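You operate a simulated robot arm through the tools that you are given. There is no shell and no other tool. Be economical: measure what you need, move in short steps, check, and stop when the job is done.

Carry out the task below with a simulated robot arm. There is one attempt and no reset: what you move stays moved.

TASK
Lay the red roller in the cradle, slide the stop to 90 and clamp it.
Fine: lift the clamp first.
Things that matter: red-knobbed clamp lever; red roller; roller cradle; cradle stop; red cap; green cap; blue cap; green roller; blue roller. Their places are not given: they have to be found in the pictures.

It is judged by the outcome, as a careful person would: the job done as asked, and still so three seconds after it is handed in. It fails if anything else is knocked over, pushed out of place, dropped, spilled or broken.

THE ROBOT
A 7-joint arm with a two-finger parallel gripper, fixed in place. Base frame: the origin is at the foot of the arm, x ahead of it, y to its left, z up; the work surface is at about z = 880. Lengths are in mm, angles in rad, forces in N, time in s.
With the tool pointing down near the work surface it reaches from about 240 to 680 mm from the base axis. Its first joint turns from -1.152 to 1.152 rad. Payload 2.4 kg.
Tool frame: the origin (TCP) lies between the finger pads and is the grasp point; the fingertips stand 30 mm ahead of it; z points along the fingers, y is the line along which they close. The gripper opens to 94 mm. The fingers are 28 mm wide and 10 mm thick; the gripper's body (50 by 96 mm) begins 55 mm behind the TCP.
Orientation is that of the tool frame in the base frame, as [roll, pitch, yaw] about the fixed x, y, z axes, in that order (R = Rz(yaw) Ry(pitch) Rx(roll)). With the fingers straight down and closing along the base's y, the tool's x points along the base's -x, its y along +y and its z along -z.

THE INTERFACE
- The arm moves only by the tool apply_moves. Its argument "series" is a list of rows, each an object of numbers (a shift or turn left out is 0, a gripper value left out holds the last): "tx", "ty", "tz": the shift along the base's x, y, z in mm; "ax", "ay", "az": the turn, a rotation vector about the base's x, y, z in rad; "gripper": the opening in per cent of the stroke, from 0 (shut) to 100 (fully open). In form: [{"tx": .., "ty": .., "tz": .., "ax": .., "ay": .., "az": .., "gripper": ..}, ...]. A call has 1 to 8 rows; each row is the pose to reach, as a shift and turn from the pose commanded when the call began. A row lasts 0.2 s, in which the tool goes at most 50 mm and 0.15 rad; a call with a longer step from one row to the next is refused whole, and so is a gripper value outside its range. A pose out of reach is approached as far as the arm can. The call stops where the force on the tool passes 40 N (or 10 N more than at its start, if that is more) or the arm is blocked; 0.2 s more then pass. The fingers move at their own pace (about 153 mm/s each) and stop on an object; they squeeze with about 44 N. The grip force told is the motor's: it shows also when the fingers shut on nothing. Time passes only in rows, and 0.2 s behind the last, so rows that repeat a pose let the fingers close. It gives the time, the measured TCP pose, the force on the tool (base axes), the opening and the grip force at its end, in the units of the frame above (readings bear some noise).
- Cameras (640 x 400 px; columns grow to the right, rows downward): "scene" is fixed at [46.5, 482.2, 1444.9]; the picture's right is [-0.66, -0.75, 0.00], its down [-0.43, 0.37, -0.82] and it looks along [0.62, -0.54, -0.57] (base axes); focal length 337 px, centre (320, 200). "wrist" rides on the gripper at [-37, 0, -58] in the tool frame; the picture's right is [0.00, -1.00, 0.00], its down [0.97, 0.00, -0.24] and it looks along [0.24, 0.00, 0.97] (tool axes); focal length 218 px, centre (320, 200).
- snapshot(camera): a new picture of that camera. No time passes.
- locate(camera, pixels): for up to 12 pixels [column, row] of the newest picture of that camera ("zoom" is the newest enlarged one), the place [x, y, z] in the base frame of the surface seen there, good to about 2 mm. No time passes.
- zoom(camera, box): a new picture of the part [left, top, right, bottom] of that camera's present view, enlarged. No time passes.
- finish_job(): hands the job in; it is judged then, once.

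Work in short steps. Measure before you move; look again where a grasp or a placing could have gone wrong, and mend it. You have 80 turns and 54 pictures in all, the two below and enlarged ones among them. Open the gripper and draw the arm clear of the work before you hand the job in, unless the task says otherwise; then end with one line.

The tools are called after "Emit:" as name(argument=value, ...) on one line, values as JSON. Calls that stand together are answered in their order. apply_moves: Moves the arm, as the interface text tells. Its arguments: {"type":"object","properties":{"series":{"type":"array","items":{"type":"object","properties":{"tx":{"type":"number"},"ty":{"type":"number"},"tz":{"type":"number"},"ax":{"type":"number"},"ay":{"type":"number"},"az":{"type":"number"},"gripper":{"type":"number"}}}}},"required":["series"]} The other tools are called the same way: snapshot (camera) takes a picture; locate (camera, pixels) gives the place of the surface under pixels of a picture; zoom (camera, box) takes an enlarged picture of a part of a camera's view; finish_job () hands the job in.

At the start:

```text
time: 0.0
tool_pos: [388.6, 20.2, 1211.1]
tcp_rot: [3.142, 0.001, 3.14]
ft_force: [0.8, 1.1, 0.4]
gripper_width: 93.9
gripper_force: 0.1
```

scene: 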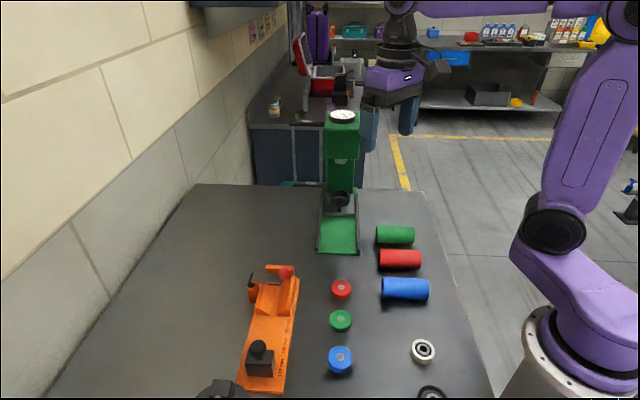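
wrist: 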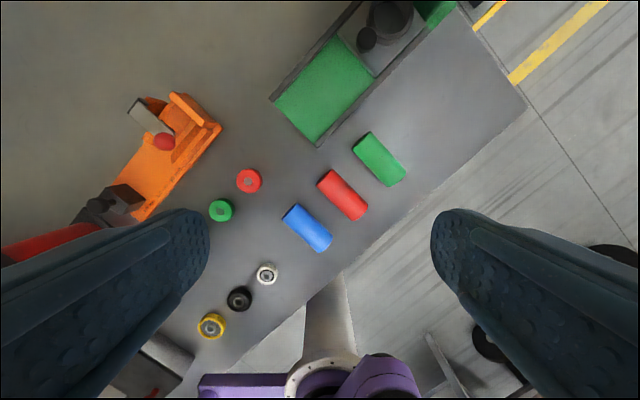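

The orange fixture (scene ~ (270,330)) seems to be the cradle with stop and red-knobbed lever. I zoom in on it from the scene and the rollers from the wrist.

Emit:
zoom(camera="scene", box=[210, 250, 330, 400])

Emit:
zoom(camera="wrist", box=[50, 70, 250, 260])

Emit:
locate(camera="scene", pixels=[[382, 257], [418, 258], [400, 258], [285, 273], [260, 350], [262, 368], [250, 284], [290, 300], [280, 390], [246, 386], [270, 330]])

Emit:
locate(camera="wrist", pixels=[[325, 178], [360, 212], [342, 195], [310, 228], [379, 158], [164, 141], [137, 106], [160, 165], [125, 197], [98, 207], [210, 125], [175, 97]])

```text
2.67 times, centred on (270, 325) of scene
```

zoom: 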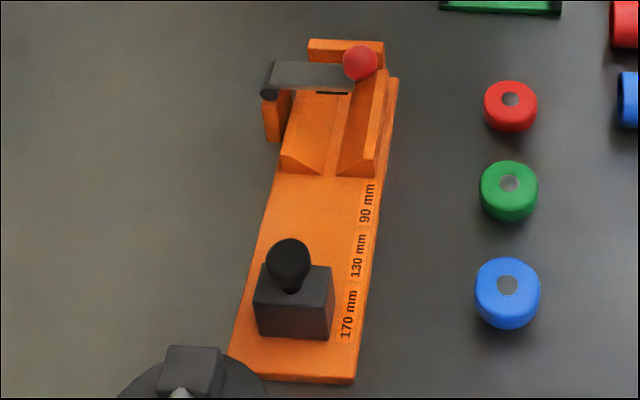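

```text
2.11 times, centred on (150, 165) of wrist
```

zoom: 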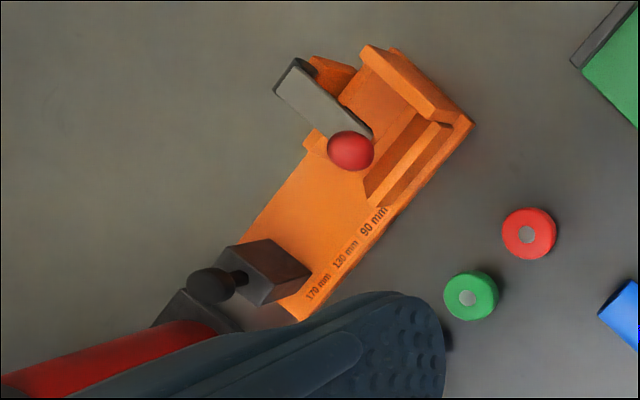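

```text
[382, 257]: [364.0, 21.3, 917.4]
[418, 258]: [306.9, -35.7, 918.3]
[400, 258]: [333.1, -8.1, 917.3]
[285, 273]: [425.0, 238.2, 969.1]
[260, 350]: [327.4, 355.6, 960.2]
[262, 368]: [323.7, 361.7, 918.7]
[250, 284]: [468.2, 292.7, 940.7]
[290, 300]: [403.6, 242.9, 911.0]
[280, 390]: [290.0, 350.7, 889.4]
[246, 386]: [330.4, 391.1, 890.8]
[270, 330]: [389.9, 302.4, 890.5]
```

```text
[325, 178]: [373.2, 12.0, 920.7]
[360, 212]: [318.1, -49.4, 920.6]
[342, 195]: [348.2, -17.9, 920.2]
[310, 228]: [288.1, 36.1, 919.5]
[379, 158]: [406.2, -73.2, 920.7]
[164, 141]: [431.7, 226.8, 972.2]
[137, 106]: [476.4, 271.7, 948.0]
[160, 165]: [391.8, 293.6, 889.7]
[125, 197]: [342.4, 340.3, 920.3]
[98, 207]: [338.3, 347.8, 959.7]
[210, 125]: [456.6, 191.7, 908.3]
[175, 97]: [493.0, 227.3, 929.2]
```

The cradle's long axis runs about (0.7,-0.7), with the V near (450,235) and the lever lying across it. I'll move above it at a safe height for a closer look.

Emit:
apply_moves(series=[{"tx": 8, "ty": 45}, {"tx": 16, "ty": 90}, {"tx": 24, "ty": 135}, {"tx": 32, "ty": 180}, {"tx": 40, "ty": 220}, {"tx": 50, "ty": 250}])

Emit:
snapshot(camera="wrist")

Emit:
snapshot(camera="scene")

```text
time: 1.4
tool_pos: [441.3, 269.5, 1211.8]
tcp_rot: [3.141, -0.001, -3.141]
ft_force: [-0.5, 0.5, 0.2]
gripper_width: 94.0
gripper_force: 0.0
```

```text
49 pictures are left
```

wrist: 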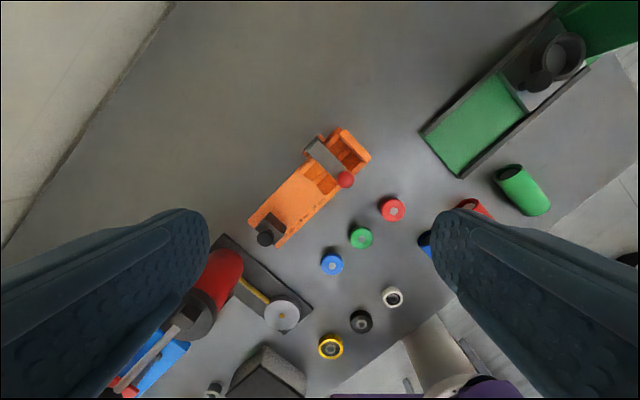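

```text
48 pictures are left
```

scene: 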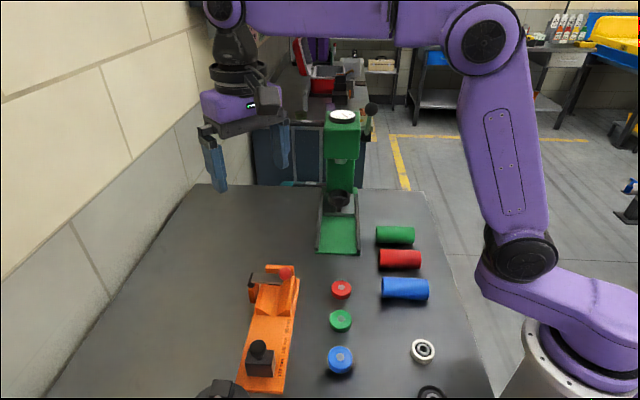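

Zoom on the cradle in the wrist view and measure its features, plus the height of the red cylinder device nearby.

Emit:
zoom(camera="wrist", box=[240, 115, 400, 255])

Emit:
locate(camera="wrist", pixels=[[346, 179], [310, 145], [345, 132], [369, 158], [360, 155], [346, 146], [277, 222], [264, 238], [225, 275], [282, 315], [190, 310], [270, 375]])

```text
2.86 times, centred on (320, 185) of wrist
```

zoom: 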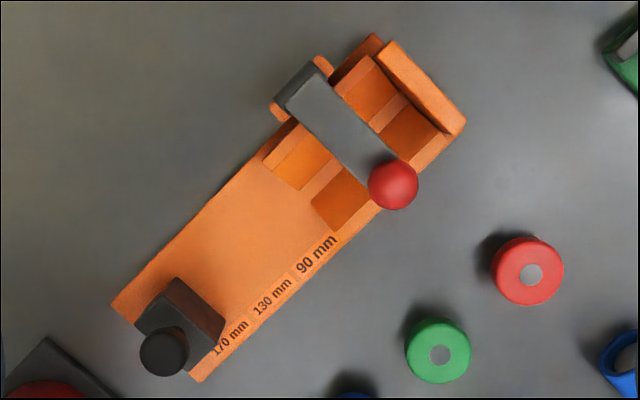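

```text
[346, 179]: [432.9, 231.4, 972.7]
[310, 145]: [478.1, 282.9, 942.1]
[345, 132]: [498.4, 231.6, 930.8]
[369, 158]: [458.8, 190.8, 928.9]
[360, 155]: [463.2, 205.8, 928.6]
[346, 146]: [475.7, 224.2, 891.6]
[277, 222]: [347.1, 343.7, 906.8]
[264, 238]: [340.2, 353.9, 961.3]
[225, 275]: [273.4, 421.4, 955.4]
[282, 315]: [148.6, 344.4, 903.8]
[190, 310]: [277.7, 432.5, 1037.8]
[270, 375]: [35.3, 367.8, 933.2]
```

Emit:
locate(camera="zoom", pixels=[[290, 85], [335, 125], [365, 158], [393, 183], [425, 75], [333, 66], [458, 130], [330, 222], [300, 190], [322, 180], [282, 150], [405, 105]])

Emit:
locate(camera="zoom", pixels=[[322, 62], [275, 112], [205, 310], [165, 300], [222, 325], [180, 280], [160, 350], [318, 252], [272, 297], [232, 338], [115, 302], [200, 378]])

Emit:
zoom(camera="scene", box=[236, 252, 316, 312])

```text
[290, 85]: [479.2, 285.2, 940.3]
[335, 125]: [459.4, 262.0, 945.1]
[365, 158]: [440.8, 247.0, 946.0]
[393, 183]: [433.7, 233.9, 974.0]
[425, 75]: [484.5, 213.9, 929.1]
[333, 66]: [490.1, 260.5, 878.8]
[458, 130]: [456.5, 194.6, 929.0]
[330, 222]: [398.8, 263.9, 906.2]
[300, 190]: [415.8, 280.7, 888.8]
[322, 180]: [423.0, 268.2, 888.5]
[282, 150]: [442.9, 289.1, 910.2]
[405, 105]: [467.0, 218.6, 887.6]
```

```text
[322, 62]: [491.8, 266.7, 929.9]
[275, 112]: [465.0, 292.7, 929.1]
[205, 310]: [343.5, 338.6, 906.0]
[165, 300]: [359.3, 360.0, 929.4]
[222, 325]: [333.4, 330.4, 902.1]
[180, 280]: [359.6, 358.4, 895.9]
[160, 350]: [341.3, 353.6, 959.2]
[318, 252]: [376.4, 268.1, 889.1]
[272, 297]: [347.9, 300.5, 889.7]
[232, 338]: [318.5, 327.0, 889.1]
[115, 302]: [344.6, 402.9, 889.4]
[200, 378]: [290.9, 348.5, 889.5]
```

```text
6.67 times, centred on (276, 282) of scene
```

zoom: 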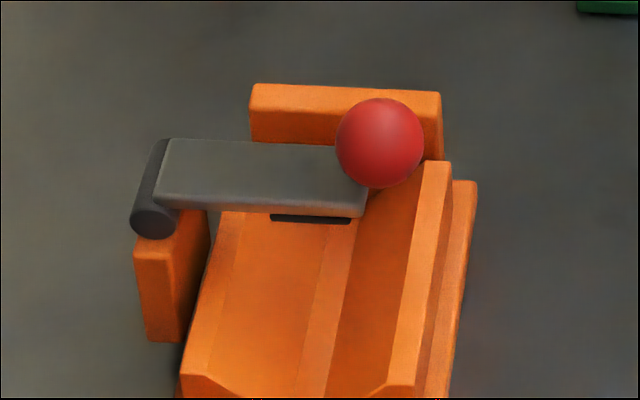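

Frame derived: cradle axis u=(0.71,-0.71), cross v=(0.71,0.71). The lever pivots around u at v≈538, z≈932; knob at about (432,234,960). I'll go above the knob with the fingers closing along u.

Emit:
apply_moves(series=[{"tx": -1, "ty": -5, "tz": -15, "az": 0.13}, {"tx": -3, "ty": -10, "tz": -35, "az": 0.26}, {"tx": -5, "ty": -17, "tz": -60, "az": 0.39}, {"tx": -7, "ty": -25, "tz": -85, "az": 0.52}, {"tx": -8, "ty": -30, "tz": -110, "az": 0.65}, {"tx": -9, "ty": -35, "tz": -130, "az": 0.785}, {"tx": -9, "ty": -35, "tz": -130, "az": 0.785, "gripper": 55}])

Emit:
snapshot(camera="wrist")

```text
time: 3.0
tool_pos: [429.7, 234.0, 1082.7]
tcp_rot: [3.141, 0.001, -2.356]
ft_force: [0.2, 1.1, 0.8]
gripper_width: 51.7
gripper_force: 0.1
```

```text
45 pictures are left
```

wrist: 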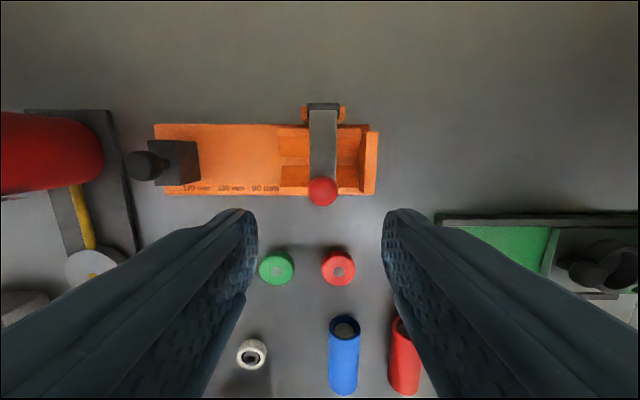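

Emit:
locate(camera="wrist", pixels=[[323, 192], [310, 192], [336, 192], [323, 205], [323, 180], [323, 150], [323, 112], [304, 115], [344, 115], [313, 150], [336, 150], [166, 155]])

Emit:
zoom(camera="wrist", box=[120, 90, 400, 220])

```text
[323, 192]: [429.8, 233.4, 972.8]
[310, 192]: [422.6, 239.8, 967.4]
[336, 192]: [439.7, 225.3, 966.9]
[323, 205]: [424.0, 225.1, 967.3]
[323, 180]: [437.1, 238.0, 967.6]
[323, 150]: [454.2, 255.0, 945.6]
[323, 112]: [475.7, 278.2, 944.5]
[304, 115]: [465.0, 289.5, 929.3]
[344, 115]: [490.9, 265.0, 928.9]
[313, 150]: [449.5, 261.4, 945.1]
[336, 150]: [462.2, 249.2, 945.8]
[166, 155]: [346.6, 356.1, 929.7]
```

```text
2.29 times, centred on (260, 155) of wrist
```

zoom: 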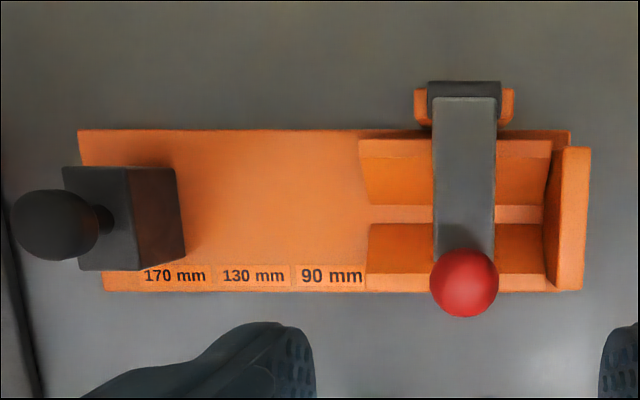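

Knob centre ≈ (431,232,960), radius ≈13. I descend so that the tips go just below its centre, then close.

Emit:
apply_moves(series=[{"tx": 1, "ty": -2, "tz": -40}, {"tx": 1, "ty": -2, "tz": -80}, {"tx": 1, "ty": -2, "tz": -101}, {"tx": 1, "ty": -2, "tz": -101, "gripper": 0}, {"tx": 1, "ty": -2, "tz": -101, "gripper": 0}])

Emit:
zoom(camera="scene", box=[210, 220, 350, 320])

```text
time: 4.2
tool_pos: [431.7, 234.1, 981.0]
tcp_rot: [-3.141, 0.001, -2.355]
ft_force: [-2.8, 0.3, 2.5]
gripper_width: 25.1
gripper_force: 44.5
```

```text
4.00 times, centred on (280, 270) of scene
```

zoom: 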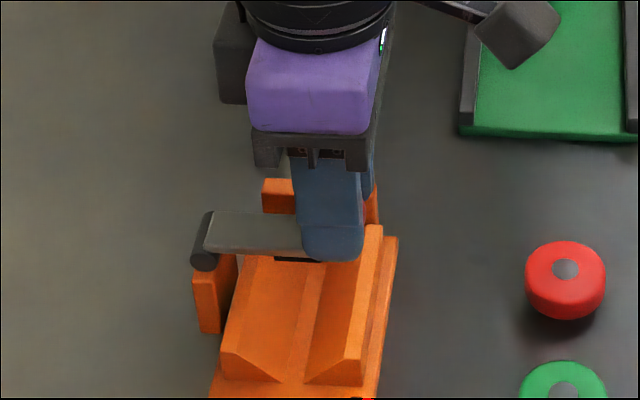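

Gripped at 25 mm. I follow the arc about the pivot (radius ≈69 mm) for the first 40°.

Emit:
apply_moves(series=[{"tx": 3.7, "ty": 3.7, "tz": 10.8}, {"tx": 8.6, "ty": 8.6, "tz": 20.6}, {"tx": 14.6, "ty": 14.6, "tz": 29}, {"tx": 21.6, "ty": 21.6, "tz": 35.8}])

Emit:
zoom(camera="scene", box=[210, 220, 350, 320])

```text
time: 5.2
tool_pos: [451.8, 253.2, 1017.8]
tcp_rot: [3.14, -0.007, -2.357]
ft_force: [-16.3, -8.0, -2.8]
gripper_width: 24.8
gripper_force: 45.2
```

```text
4.00 times, centred on (280, 270) of scene
```

zoom: 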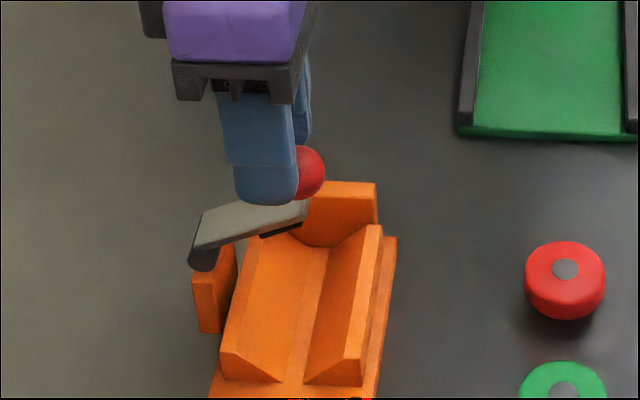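

Emit:
locate(camera="zoom", pixels=[[312, 170], [318, 150], [215, 235], [250, 215], [290, 210], [202, 258]])

Emit:
snapshot(camera="wrist")

```text
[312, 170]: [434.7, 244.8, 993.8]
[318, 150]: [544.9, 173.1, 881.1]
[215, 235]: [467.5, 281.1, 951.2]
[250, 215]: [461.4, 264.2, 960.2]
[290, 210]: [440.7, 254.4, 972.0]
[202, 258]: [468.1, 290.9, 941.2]
```

```text
41 pictures are left
```

wrist: 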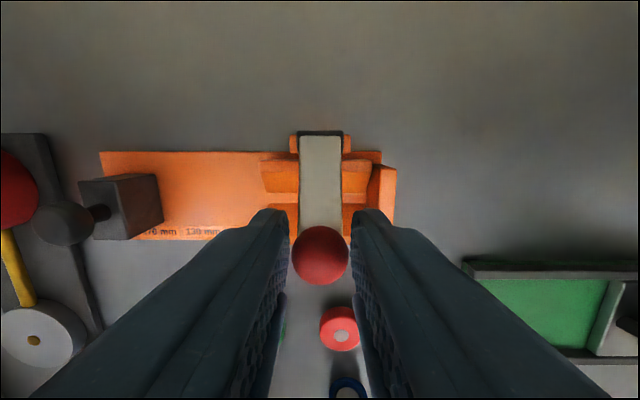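

The lever is up about 29° but the knob slipped ~10 mm in the pads. I open slightly to see whether the lever holds itself.

Emit:
apply_moves(series=[{"gripper": 45}, {"gripper": 45}])

Emit:
zoom(camera="scene", box=[210, 220, 350, 320])

Emit:
locate(camera="zoom", pixels=[[312, 170], [314, 180], [310, 160], [215, 235], [250, 215], [290, 210], [202, 258]])

```text
time: 5.8
tool_pos: [454.3, 255.3, 1018.2]
tcp_rot: [3.141, 0.001, -2.355]
ft_force: [0.0, 0.0, 0.3]
gripper_width: 42.1
gripper_force: 0.1
```

```text
4.00 times, centred on (280, 270) of scene
```

zoom: 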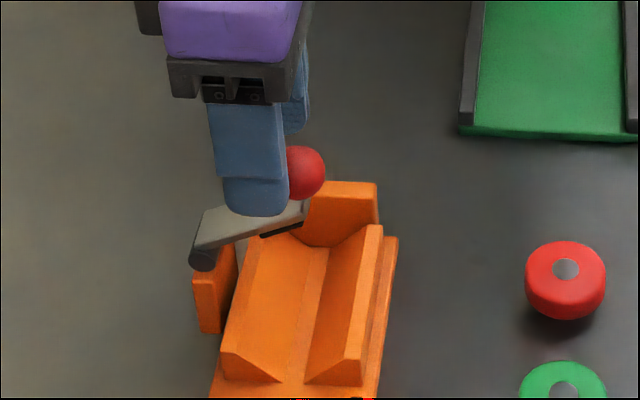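

```text
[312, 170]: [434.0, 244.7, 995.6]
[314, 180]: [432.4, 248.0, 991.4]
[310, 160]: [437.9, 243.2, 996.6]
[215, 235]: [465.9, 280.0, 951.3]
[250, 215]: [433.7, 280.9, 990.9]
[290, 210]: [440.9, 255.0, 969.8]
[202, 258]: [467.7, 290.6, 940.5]
```

The lever stays by itself (friction hinge). I'll retreat upward, close the fingers, go to the -v side of the knob and push it over.

Emit:
apply_moves(series=[{"tz": 35}, {"tx": -17, "ty": -19, "tz": 35, "gripper": 0}, {"tx": -36, "ty": -41, "tz": 35, "gripper": 0}, {"tx": -36, "ty": -41, "tz": 10}, {"tx": -36, "ty": -41, "tz": -10}])

Emit:
zoom(camera="scene", box=[210, 220, 350, 320])

```text
time: 7.0
tool_pos: [417.5, 214.0, 1007.3]
tcp_rot: [3.141, 0.0, -2.356]
ft_force: [-0.9, -0.1, -0.5]
gripper_width: 0.2
gripper_force: 33.7
```

```text
4.00 times, centred on (280, 270) of scene
```

zoom: 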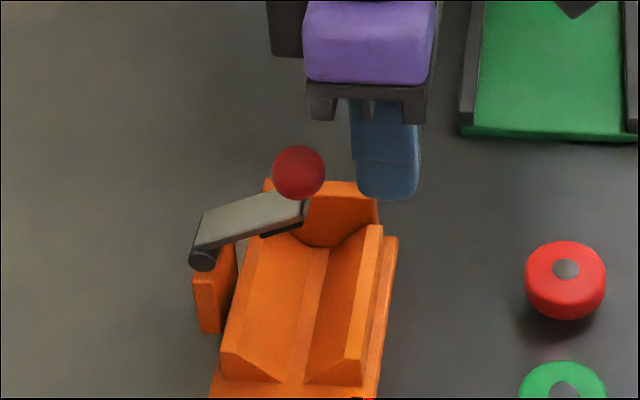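

Finger is beside the knob at knob height. I push along +v, rising slightly with the knob's arc.

Emit:
apply_moves(series=[{"tx": 7, "ty": 7, "tz": 0}, {"tx": 14, "ty": 14, "tz": 4}, {"tx": 21, "ty": 21, "tz": 9}, {"tx": 28, "ty": 28, "tz": 14}, {"tx": 35, "ty": 35, "tz": 18}, {"tx": 42, "ty": 42, "tz": 20}, {"tx": 49, "ty": 49, "tz": 20}])

Emit:
zoom(camera="scene", box=[210, 220, 350, 320])

```text
time: 8.6
tool_pos: [465.7, 262.4, 1027.1]
tcp_rot: [3.141, 0.002, -2.358]
ft_force: [-0.9, 0.3, 5.0]
gripper_width: 0.0
gripper_force: 32.9
```

```text
4.00 times, centred on (280, 270) of scene
```

zoom: 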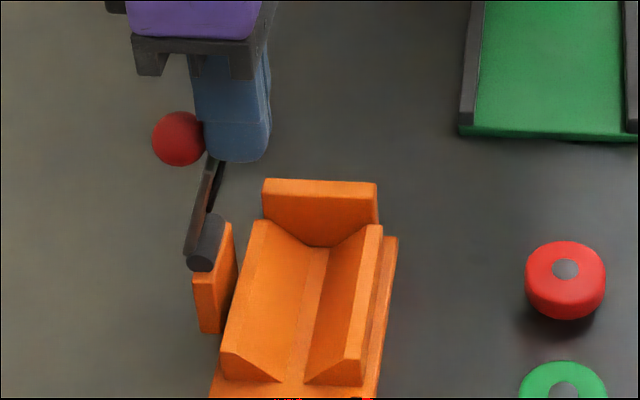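

Lever nearly upright; push on further past vertical.

Emit:
apply_moves(series=[{"tx": 7, "ty": 7, "tz": -2}, {"tx": 14, "ty": 14, "tz": -4}, {"tx": 20, "ty": 20, "tz": -8}, {"tx": 26, "ty": 26, "tz": -12}, {"tx": 32, "ty": 32, "tz": -16}])

Emit:
zoom(camera="scene", box=[210, 220, 350, 320])

```text
time: 9.1
tool_pos: [471.8, 269.1, 1028.3]
tcp_rot: [-3.139, -0.007, -2.358]
ft_force: [-10.2, -7.1, 12.0]
gripper_width: 0.0
gripper_force: 32.7
stopped in row 2: the force on the tool passed its limit (the readings are from after the stop); the commanded pose is now the measured one
```

```text
4.00 times, centred on (280, 270) of scene
```

zoom: 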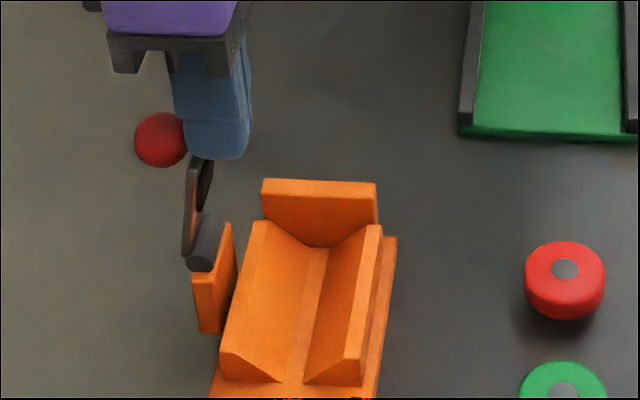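

The stop may have been the fingertips riding onto the lever's end. I raise 8 mm and try pushing horizontally a bit more.

Emit:
apply_moves(series=[{"tz": 8}, {"tx": 6, "ty": 6, "tz": 8}, {"tx": 12, "ty": 12, "tz": 6}, {"tx": 18, "ty": 18, "tz": 4}])

Emit:
zoom(camera="scene", box=[210, 220, 350, 320])

```text
time: 9.8
tool_pos: [474.2, 268.8, 1032.3]
tcp_rot: [3.138, -0.039, -2.359]
ft_force: [-7.8, -7.9, 2.2]
gripper_width: 0.0
gripper_force: 33.1
stopped in row 3: the force on the tool passed its limit (the readings are from after the stop); the commanded pose is now the measured one
```

```text
4.00 times, centred on (280, 270) of scene
```

zoom: 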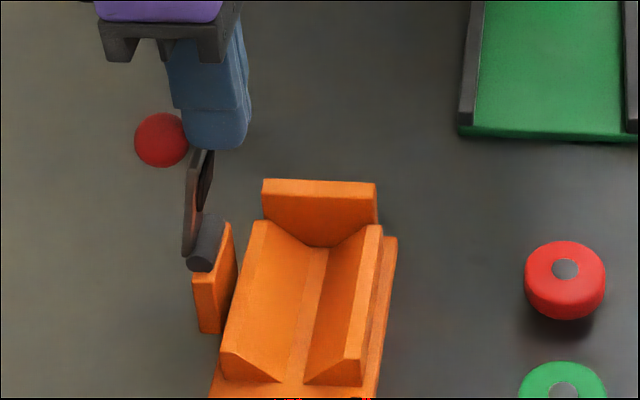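

That's the mechanical stop; the lever is upright. I back away, level the tool (0.04 rad tilt), rise and check.

Emit:
apply_moves(series=[{"tx": -20, "ty": -20, "tz": 2, "ax": 0.0275, "ay": -0.0277}, {"tx": -35, "ty": -35, "tz": 30, "ax": 0.0275, "ay": -0.0277}, {"tx": -40, "ty": -50, "tz": 70, "ax": 0.0275, "ay": -0.0277, "gripper": 75}, {"tx": -50, "ty": -90, "tz": 85, "ax": 0.0275, "ay": -0.0277, "gripper": 75}, {"tx": -65, "ty": -130, "tz": 85, "ax": 0.0275, "ay": -0.0277}, {"tx": -80, "ty": -175, "tz": 85, "ax": 0.0275, "ay": -0.0277}, {"tx": -95, "ty": -220, "tz": 85, "ax": 0.0275, "ay": -0.0277}, {"tx": -110, "ty": -260, "tz": 85, "ax": 0.0275, "ay": -0.0277}])

Emit:
snapshot(camera="wrist")

Emit:
zoom(camera="scene", box=[210, 220, 350, 320])

Emit:
locate(camera="zoom", pixels=[[160, 140], [188, 200], [206, 185], [206, 165], [190, 250], [205, 245]])

```text
time: 11.6
tool_pos: [363.3, 9.1, 1115.9]
tcp_rot: [3.137, 0.006, -2.358]
ft_force: [0.5, 0.3, -0.4]
gripper_width: 70.6
gripper_force: 0.1
```

```text
35 pictures are left
```

wrist: 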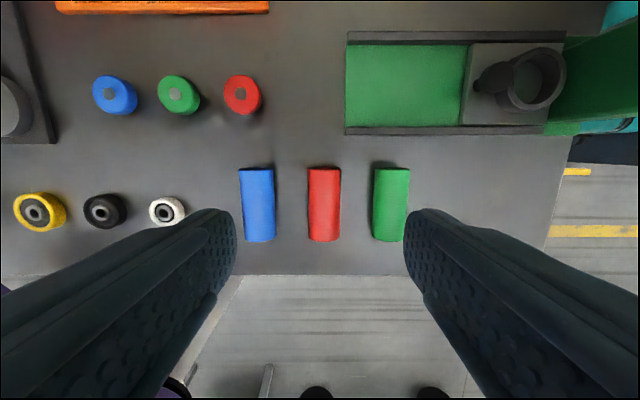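

```text
4.00 times, centred on (280, 270) of scene
```

zoom: 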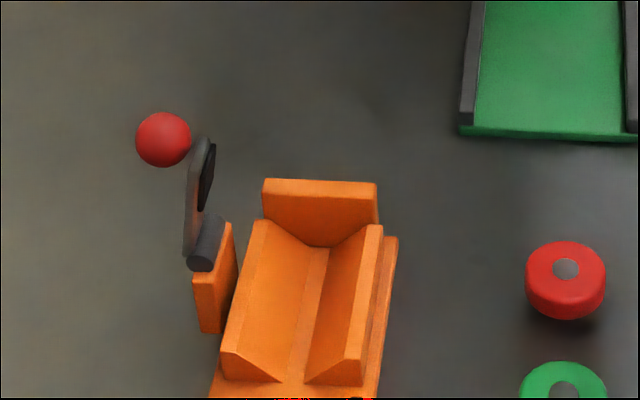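

```text
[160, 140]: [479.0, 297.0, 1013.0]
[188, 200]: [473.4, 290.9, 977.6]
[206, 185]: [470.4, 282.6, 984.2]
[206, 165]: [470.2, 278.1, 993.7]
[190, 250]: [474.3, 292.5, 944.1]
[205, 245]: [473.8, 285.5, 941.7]
```

The lever stands upright and stays. The red roller lies at (324,205) in the wrist view, aligned with the tool; I measure its ends and neighbours.

Emit:
locate(camera="wrist", pixels=[[323, 172], [323, 205], [324, 238], [310, 205], [339, 205], [270, 205], [377, 205], [324, 168], [324, 242]])

Emit:
zoom(camera="wrist", box=[220, 140, 430, 270])

```text
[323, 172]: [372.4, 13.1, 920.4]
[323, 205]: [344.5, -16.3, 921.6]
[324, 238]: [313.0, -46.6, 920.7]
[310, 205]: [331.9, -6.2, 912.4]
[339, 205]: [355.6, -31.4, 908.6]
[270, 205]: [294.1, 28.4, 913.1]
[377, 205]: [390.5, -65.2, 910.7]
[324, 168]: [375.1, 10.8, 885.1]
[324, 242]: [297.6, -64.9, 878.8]
```

```text
3.05 times, centred on (325, 205) of wrist
```

zoom: 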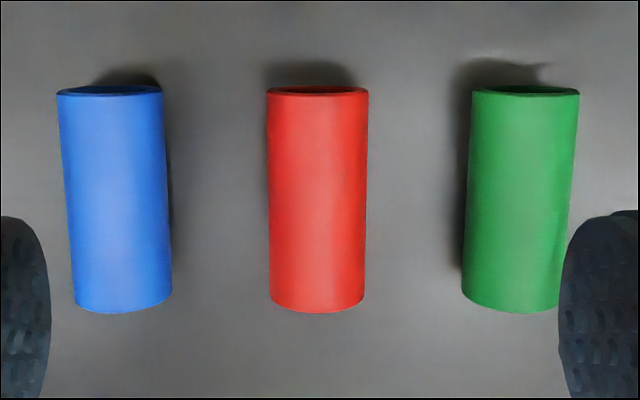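

Red roller: centre ≈ (343,-17.5,900), ~90 mm long, 27 mm gaps to neighbours. I'll grip 14 mm towards its near end so the gripper body will clear the upright lever on placing; opening 58 mm.

Emit:
apply_moves(series=[{"tx": -15, "ty": -18, "tz": -40, "gripper": 62}, {"tx": -30.1, "ty": -36.5, "tz": -85}, {"tx": -30.1, "ty": -36.5, "tz": -130}, {"tx": -30.1, "ty": -36.5, "tz": -165}, {"tx": -30.1, "ty": -36.5, "tz": -191.9}])

Emit:
snapshot(camera="wrist")

```text
refused: row 2 steps farther than a row can; nothing moved
```

```text
32 pictures are left
```

wrist: 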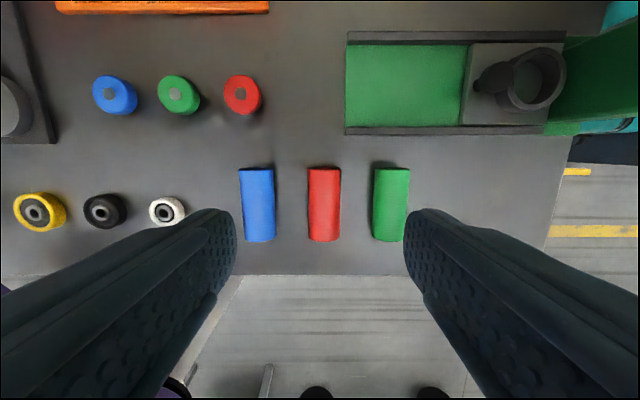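

The step was too long; I repeat with smaller steps, stopping first just above the rollers.

Emit:
apply_moves(series=[{"tx": -15, "ty": -18, "tz": -35, "gripper": 62}, {"tx": -30.1, "ty": -36.5, "tz": -70}, {"tx": -30.1, "ty": -36.5, "tz": -110}, {"tx": -30.1, "ty": -36.5, "tz": -145}])

Emit:
snapshot(camera="wrist")

```text
time: 12.6
tool_pos: [332.9, -27.5, 972.4]
tcp_rot: [3.137, 0.008, -2.36]
ft_force: [0.5, 0.6, 0.1]
gripper_width: 58.3
gripper_force: 0.2
```

```text
31 pictures are left
```

wrist: 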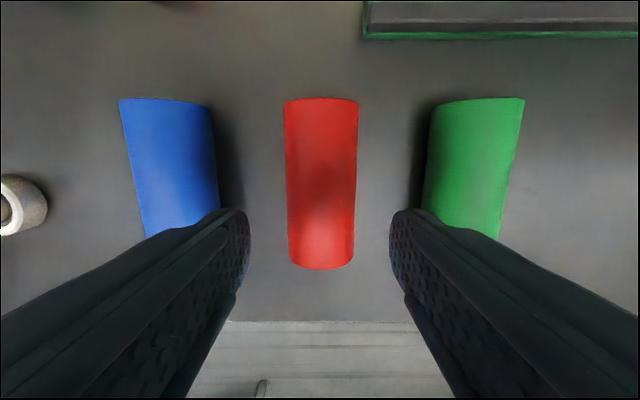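

Roller centred between fingers. Descend to z=924 and close.

Emit:
apply_moves(series=[{"tz": -30, "ax": -0.0056, "ay": 0.0057}, {"tz": -48, "ax": -0.0056, "ay": 0.0057}, {"tz": -48, "ax": -0.0056, "ay": 0.0057, "gripper": 0}, {"tz": -48, "ax": -0.0056, "ay": 0.0057, "gripper": 0}, {"tz": -48, "ax": -0.0056, "ay": 0.0057, "gripper": 0}])

```text
time: 13.8
tool_pos: [335.6, -25.5, 925.7]
tcp_rot: [3.138, -0.003, -2.357]
ft_force: [-0.5, 0.1, -0.6]
gripper_width: 40.8
gripper_force: 44.2
```

Gripped at 40.8 mm. Lift straight up and check.

Emit:
apply_moves(series=[{"tz": 20}, {"tz": 60}, {"tz": 105}, {"tz": 150}])

Emit:
snapshot(camera="wrist")

Emit:
snapshot(camera="scene")

```text
time: 14.8
tool_pos: [331.7, -25.7, 1076.8]
tcp_rot: [3.137, -0.001, -2.358]
ft_force: [0.3, -0.2, 0.8]
gripper_width: 0.0
gripper_force: 33.0
```

```text
30 pictures are left
```

wrist: 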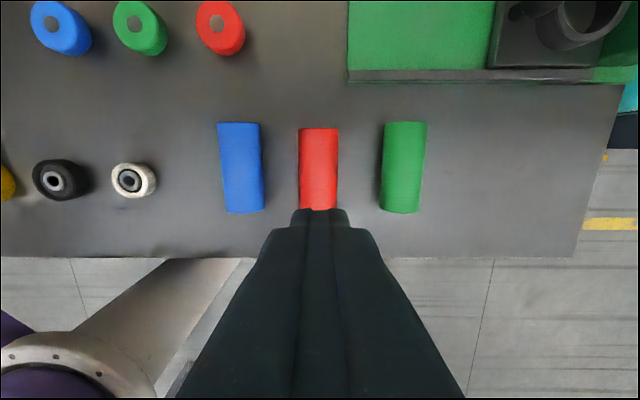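

```text
29 pictures are left
```

scene: 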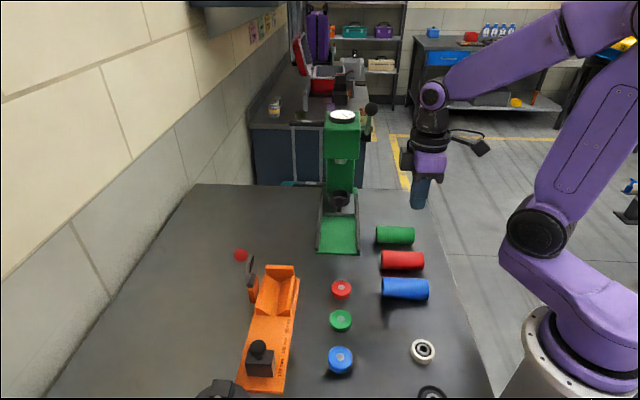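

The roller slipped out of the tips (shallow grip) but hardly moved. I'll grip deeper, nearer its near end, so that the fingers stand outside the V on placing. I re-measure the roller and the V's front edge.

Emit:
locate(camera="wrist", pixels=[[318, 131], [318, 170], [318, 205], [302, 170], [335, 170], [241, 170], [403, 170]])

Emit:
zoom(camera="scene", box=[230, 240, 320, 400])

```text
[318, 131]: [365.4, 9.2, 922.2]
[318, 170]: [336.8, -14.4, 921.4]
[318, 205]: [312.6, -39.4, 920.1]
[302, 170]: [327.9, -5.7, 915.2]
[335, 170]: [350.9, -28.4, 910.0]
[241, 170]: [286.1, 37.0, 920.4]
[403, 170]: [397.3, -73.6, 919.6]
```

```text
2.50 times, centred on (275, 320) of scene
```

zoom: 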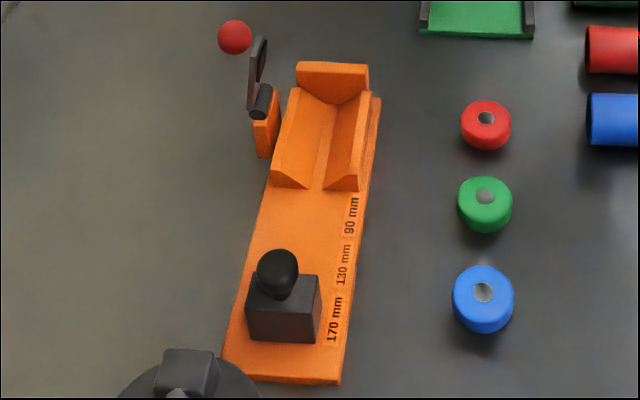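

Emit:
locate(camera="zoom", pixels=[[272, 178], [300, 187], [330, 187], [357, 185], [318, 150], [290, 105], [362, 115], [250, 335], [314, 342], [320, 282], [262, 280], [352, 230]])

Emit:
locate(camera="zoom", pixels=[[278, 265], [340, 265], [334, 320], [300, 80], [362, 85], [330, 90], [345, 150], [302, 150], [325, 185], [280, 310], [300, 310], [232, 38]])

Emit:
zoom(camera="wrist", box=[200, 100, 440, 260])

```text
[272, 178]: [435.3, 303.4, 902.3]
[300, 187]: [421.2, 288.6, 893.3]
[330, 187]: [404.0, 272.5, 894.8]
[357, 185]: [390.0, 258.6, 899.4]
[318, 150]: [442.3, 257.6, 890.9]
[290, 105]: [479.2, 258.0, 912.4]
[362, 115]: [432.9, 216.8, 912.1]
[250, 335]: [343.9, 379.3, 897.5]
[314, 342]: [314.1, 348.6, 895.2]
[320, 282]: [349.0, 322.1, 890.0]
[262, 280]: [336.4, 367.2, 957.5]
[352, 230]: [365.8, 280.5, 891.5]
```

```text
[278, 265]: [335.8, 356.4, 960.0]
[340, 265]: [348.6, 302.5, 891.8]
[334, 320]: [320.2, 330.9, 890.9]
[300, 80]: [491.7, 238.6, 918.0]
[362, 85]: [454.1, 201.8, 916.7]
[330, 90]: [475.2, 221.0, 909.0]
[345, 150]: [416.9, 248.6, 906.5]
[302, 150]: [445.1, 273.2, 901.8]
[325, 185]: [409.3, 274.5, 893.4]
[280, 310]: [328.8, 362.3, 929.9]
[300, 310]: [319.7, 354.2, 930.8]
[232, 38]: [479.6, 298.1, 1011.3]
```

```text
2.50 times, centred on (320, 180) of wrist
```

zoom: 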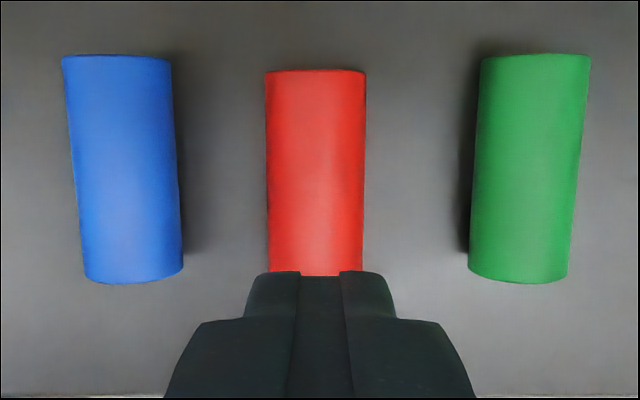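

The V front is at u≈93, end plate face u≈180. I go down with the fingers 27 mm off the roller centre and with TCP at z≈914.

Emit:
apply_moves(series=[{"tx": -8, "ty": -6, "tz": -20, "gripper": 62}, {"tx": -15.9, "ty": -11.3, "tz": -60, "gripper": 62}, {"tx": -15.9, "ty": -11.3, "tz": -100}, {"tx": -15.9, "ty": -11.3, "tz": -135}, {"tx": -15.9, "ty": -11.3, "tz": -160}, {"tx": -15.9, "ty": -11.3, "tz": -160, "gripper": 0}, {"tx": -15.9, "ty": -11.3, "tz": -160, "gripper": 0}])

Emit:
apply_moves(series=[{"tz": 10}, {"tz": 25}, {"tz": 40}])

Emit:
zoom(camera="scene", box=[320, 180, 500, 320])

```text
time: 16.4
tool_pos: [319.0, -37.5, 917.3]
tcp_rot: [3.136, -0.002, -2.357]
ft_force: [-2.1, -2.0, 2.6]
gripper_width: 40.5
gripper_force: 44.0
```

```text
time: 17.1
tool_pos: [318.4, -38.1, 956.3]
tcp_rot: [3.138, -0.002, -2.358]
ft_force: [0.0, 0.8, -2.5]
gripper_width: 40.8
gripper_force: 44.0
```

```text
2.86 times, centred on (410, 250) of scene
```

zoom: 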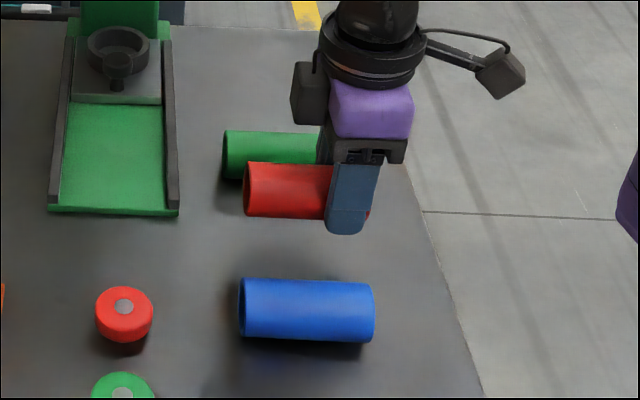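

Held securely and level. Lift, travel and turn -90°: first half.

Emit:
apply_moves(series=[{"tz": 45}, {"tz": 90}, {"tx": 5, "ty": 15, "tz": 130, "az": -0.13}, {"tx": 15, "ty": 50, "tz": 150, "az": -0.27}, {"tx": 25, "ty": 90, "tz": 150, "az": -0.41}, {"tx": 35, "ty": 130, "tz": 150, "az": -0.55}, {"tx": 45, "ty": 170, "tz": 150, "az": -0.69}, {"tx": 55, "ty": 205, "tz": 150, "az": -0.83}])

Emit:
apply_moves(series=[{"tx": 5, "ty": 25, "az": -0.14}, {"tx": 10, "ty": 50, "az": -0.28}, {"tx": 15, "ty": 75, "az": -0.42}, {"tx": 20, "ty": 100, "az": -0.56}, {"tx": 25, "ty": 115, "az": -0.7}, {"tx": 28, "ty": 125, "az": -0.741}])

Emit:
snapshot(camera="wrist")

Emit:
snapshot(camera="scene")

```text
time: 18.9
tool_pos: [371.8, 166.3, 1103.8]
tcp_rot: [3.138, -0.001, 3.09]
ft_force: [-0.4, 0.6, -2.2]
gripper_width: 40.5
gripper_force: 44.0
```

```text
time: 20.4
tool_pos: [401.6, 293.1, 1104.5]
tcp_rot: [3.138, -0.002, 2.352]
ft_force: [0.4, 1.0, -2.7]
gripper_width: 40.4
gripper_force: 43.7
```

```text
25 pictures are left
```

wrist: 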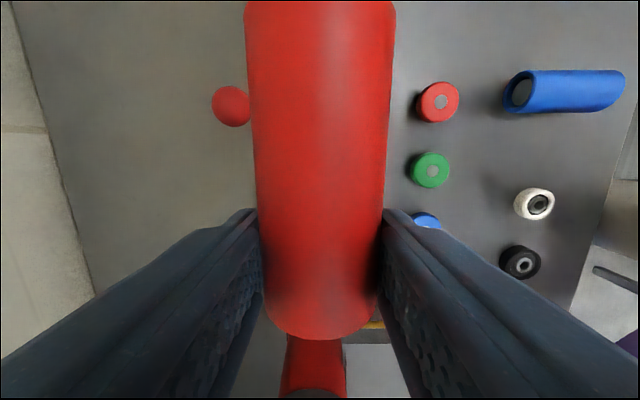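

```text
24 pictures are left
```

scene: 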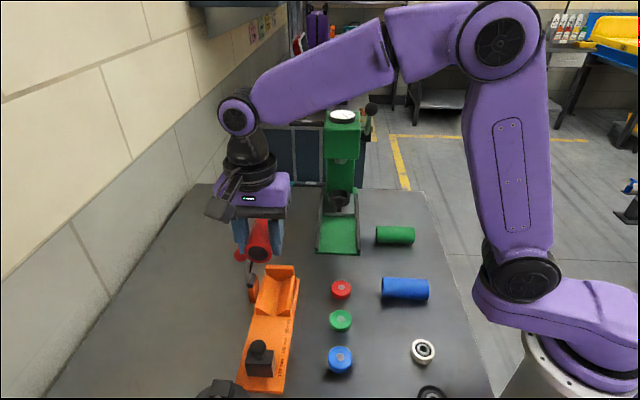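

The roller is aligned over the cradle. A box on the arm side sticks out toward -u (scene (222,205)); I check its height against the stop and the red device before descending.

Emit:
locate(camera="scene", pixels=[[222, 208], [212, 212], [232, 190], [228, 218], [260, 345], [222, 388], [240, 383], [205, 392], [258, 255], [265, 240]])

Emit:
zoom(camera="scene", box=[190, 140, 310, 300])

```text
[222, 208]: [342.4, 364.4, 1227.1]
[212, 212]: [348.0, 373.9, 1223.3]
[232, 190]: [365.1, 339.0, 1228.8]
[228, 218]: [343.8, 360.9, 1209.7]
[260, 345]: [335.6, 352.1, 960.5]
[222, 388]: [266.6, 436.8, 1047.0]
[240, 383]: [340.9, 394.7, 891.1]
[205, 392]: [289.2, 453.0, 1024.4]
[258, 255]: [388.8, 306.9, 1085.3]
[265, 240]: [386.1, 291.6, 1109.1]
```

```text
2.50 times, centred on (250, 220) of scene
```

zoom: 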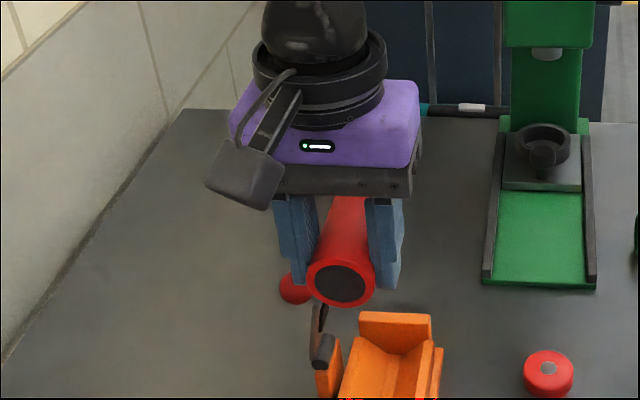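

Clear. Descend to roughly 15 mm above seating and check the alignment.

Emit:
apply_moves(series=[{"tz": -40}, {"tz": -80}, {"tz": -120}, {"tz": -150}])

Emit:
zoom(camera="scene", box=[200, 230, 340, 340])

```text
time: 21.4
tool_pos: [402.9, 292.5, 953.9]
tcp_rot: [3.139, -0.003, 2.354]
ft_force: [0.5, 0.4, -2.3]
gripper_width: 40.4
gripper_force: 44.0
```

```text
3.64 times, centred on (270, 285) of scene
```

zoom: 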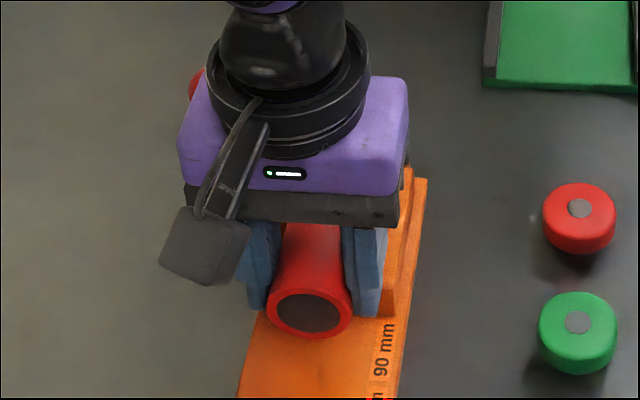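

Aligned. Descend gently toward the seat.

Emit:
apply_moves(series=[{"tz": -10}, {"tz": -18}, {"tz": -22}])

```text
time: 22.1
tool_pos: [402.8, 291.2, 933.1]
tcp_rot: [3.138, -0.003, 2.355]
ft_force: [0.0, -0.3, -2.5]
gripper_width: 40.7
gripper_force: 43.9
```

Emit:
apply_moves(series=[{"tz": -2}, {"tz": -3}])

Emit:
zoom(camera="scene", box=[200, 230, 340, 340])

```text
time: 22.8
tool_pos: [400.6, 292.2, 929.9]
tcp_rot: [3.138, 0.0, 2.353]
ft_force: [-5.9, -7.0, 22.1]
gripper_width: 40.6
gripper_force: 43.7
```

```text
3.64 times, centred on (270, 285) of scene
```

zoom: 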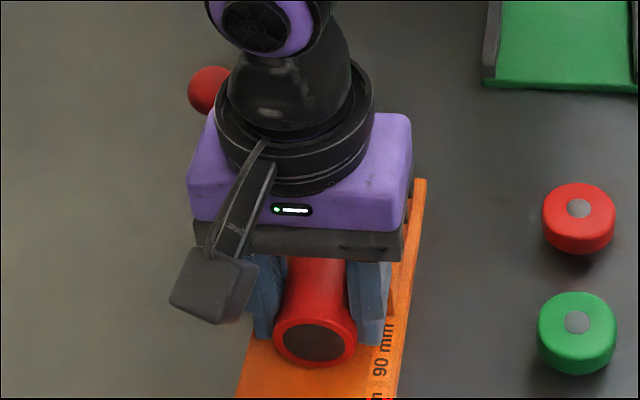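

Seated contact (22 N). Ease up 1 mm, open a little, and rise.

Emit:
apply_moves(series=[{"tz": 1.5}, {"tz": 1.5, "gripper": 62}, {"tz": 1.5, "gripper": 62}, {"tz": 25}, {"tz": 65}, {"tz": 110}])

Emit:
snapshot(camera="wrist")

Emit:
zoom(camera="scene", box=[200, 230, 340, 400])

```text
time: 24.1
tool_pos: [402.4, 293.2, 1040.1]
tcp_rot: [3.139, -0.001, 2.354]
ft_force: [-0.2, 1.1, 0.2]
gripper_width: 58.3
gripper_force: 0.2
```

```text
20 pictures are left
```

wrist: 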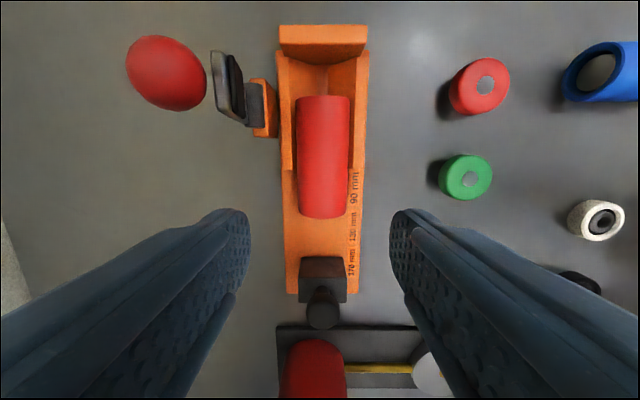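

```text
2.35 times, centred on (270, 315) of scene
```

zoom: 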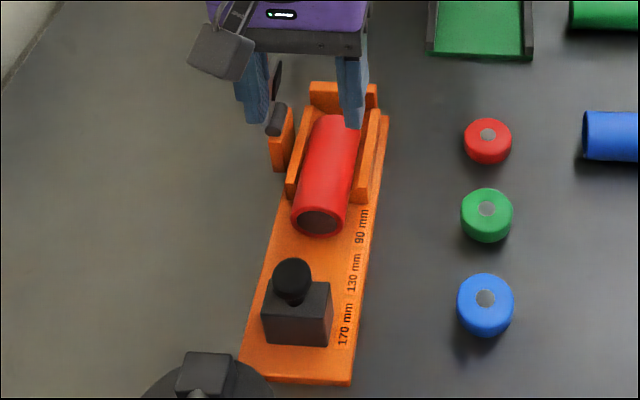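

The roller sits in the V, with its end at u≈56. Next I'll take the stop's black knob with fingers closing along u (turn +90°, which also keeps the cable box away from the red device).

Emit:
apply_moves(series=[{"tx": -8, "ty": 8, "tz": 25, "az": 0.14}, {"tx": -16, "ty": 16, "tz": 50, "az": 0.28}, {"tx": -24, "ty": 24, "tz": 60, "az": 0.42}, {"tx": -32, "ty": 32, "tz": 60, "az": 0.56}, {"tx": -40, "ty": 40, "tz": 60, "az": 0.7}, {"tx": -48, "ty": 48, "tz": 60, "az": 0.84}, {"tx": -56, "ty": 55, "tz": 60, "az": 0.98}, {"tx": -63, "ty": 60, "tz": 60, "az": 1.12}])

Emit:
apply_moves(series=[{"az": 0.14}, {"az": 0.28}, {"az": 0.42}, {"az": 0.453, "gripper": 55}])

Emit:
snapshot(camera="wrist")

```text
time: 25.9
tool_pos: [340.8, 352.3, 1099.3]
tcp_rot: [3.138, -0.001, -2.807]
ft_force: [0.5, 0.5, -0.1]
gripper_width: 58.2
gripper_force: 0.1
```

```text
time: 26.9
tool_pos: [339.0, 352.4, 1099.9]
tcp_rot: [3.138, -0.002, -2.355]
ft_force: [-0.1, 0.2, 0.1]
gripper_width: 51.8
gripper_force: 0.0
```

```text
18 pictures are left
```

wrist: 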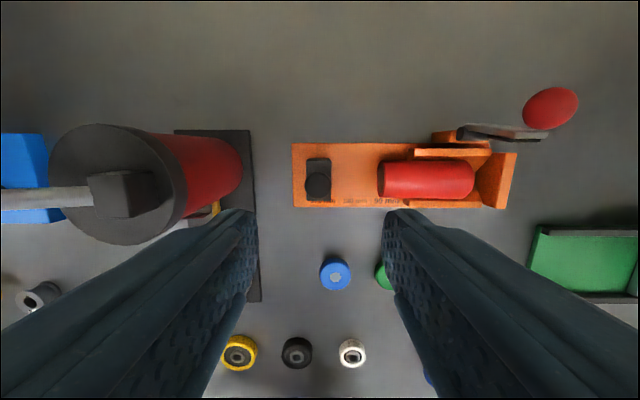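

Emit:
locate(camera="wrist", pixels=[[318, 184], [318, 176], [318, 192], [310, 184], [327, 184], [313, 163], [329, 165], [308, 165], [240, 165], [180, 170], [379, 178], [473, 178]])

Emit:
zoom(camera="wrist", box=[280, 120, 520, 220])

```text
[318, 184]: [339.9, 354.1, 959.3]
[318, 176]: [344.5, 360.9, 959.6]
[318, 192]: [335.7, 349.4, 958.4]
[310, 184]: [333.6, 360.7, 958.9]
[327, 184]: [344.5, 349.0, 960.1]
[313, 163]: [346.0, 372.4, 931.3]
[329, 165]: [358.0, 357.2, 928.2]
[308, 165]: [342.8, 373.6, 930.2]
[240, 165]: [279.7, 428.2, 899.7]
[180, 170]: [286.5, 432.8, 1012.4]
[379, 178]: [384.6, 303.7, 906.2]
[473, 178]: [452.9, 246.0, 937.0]
```

```text
2.67 times, centred on (400, 170) of wrist
```

zoom: 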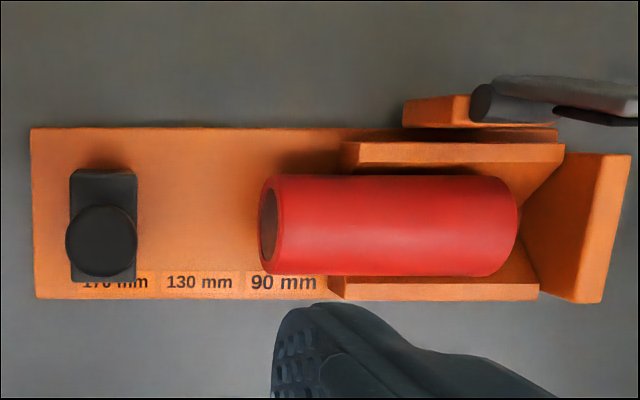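

Knob centre ≈ (339.7,354.3), dia 24, top 960; block top 930. Descend to TCP z=969 and close on it.

Emit:
apply_moves(series=[{"tx": 0.7, "ty": 1.5, "tz": -45}, {"tx": 0.7, "ty": 1.5, "tz": -90}, {"tx": 0.7, "ty": 1.5, "tz": -120}, {"tx": 0.7, "ty": 1.5, "tz": -131}, {"tx": 0.7, "ty": 1.5, "tz": -131, "gripper": 0}, {"tx": 0.7, "ty": 1.5, "tz": -131, "gripper": 0}])

Emit:
zoom(camera="scene", box=[200, 230, 340, 400])

```text
time: 28.4
tool_pos: [341.3, 354.6, 969.3]
tcp_rot: [3.138, -0.001, -2.357]
ft_force: [-0.2, -2.8, -1.1]
gripper_width: 25.2
gripper_force: 45.0
```

```text
2.35 times, centred on (270, 315) of scene
```

zoom: 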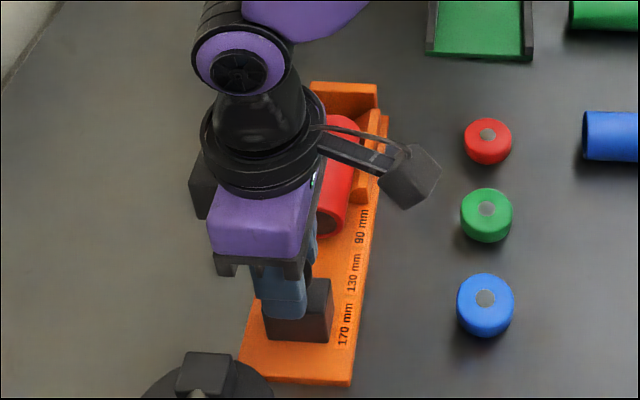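

Knob gripped. Slide 40 mm along +u in small steps.

Emit:
apply_moves(series=[{"tx": 3.5, "ty": -3.5}, {"tx": 7, "ty": -7}, {"tx": 12, "ty": -12}, {"tx": 18, "ty": -18}, {"tx": 24, "ty": -24}, {"tx": 29, "ty": -29}])

Emit:
zoom(camera="scene", box=[200, 230, 340, 400])

```text
time: 29.8
tool_pos: [371.1, 323.9, 968.4]
tcp_rot: [3.137, 0.001, -2.358]
ft_force: [9.0, 7.2, -23.1]
gripper_width: 25.3
gripper_force: 45.0
```

```text
2.35 times, centred on (270, 315) of scene
```

zoom: 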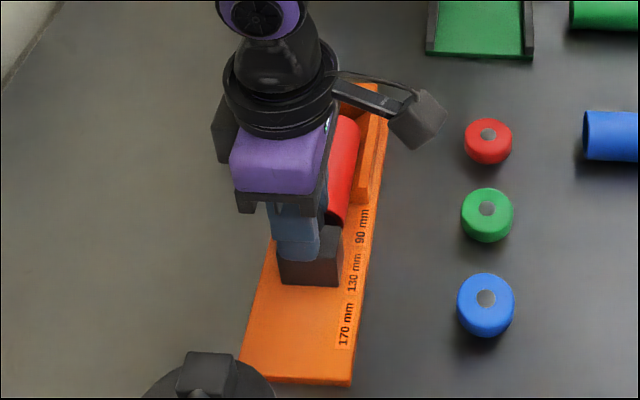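

It slides; side/down loads suggest slight misalignment, so I correct by +1.5 mm in v and -1 mm in z, and continue.

Emit:
apply_moves(series=[{"tx": 1, "ty": 1, "tz": -1}, {"tx": 4.5, "ty": -2.5, "tz": -1}, {"tx": 9, "ty": -7, "tz": -1}, {"tx": 13.5, "ty": -11.5, "tz": -1}, {"tx": 18, "ty": -16, "tz": -1}])

```text
time: 30.9
tool_pos: [387.8, 308.2, 968.8]
tcp_rot: [3.139, -0.001, -2.356]
ft_force: [-9.5, -6.3, 26.2]
gripper_width: 25.2
gripper_force: 44.7
```

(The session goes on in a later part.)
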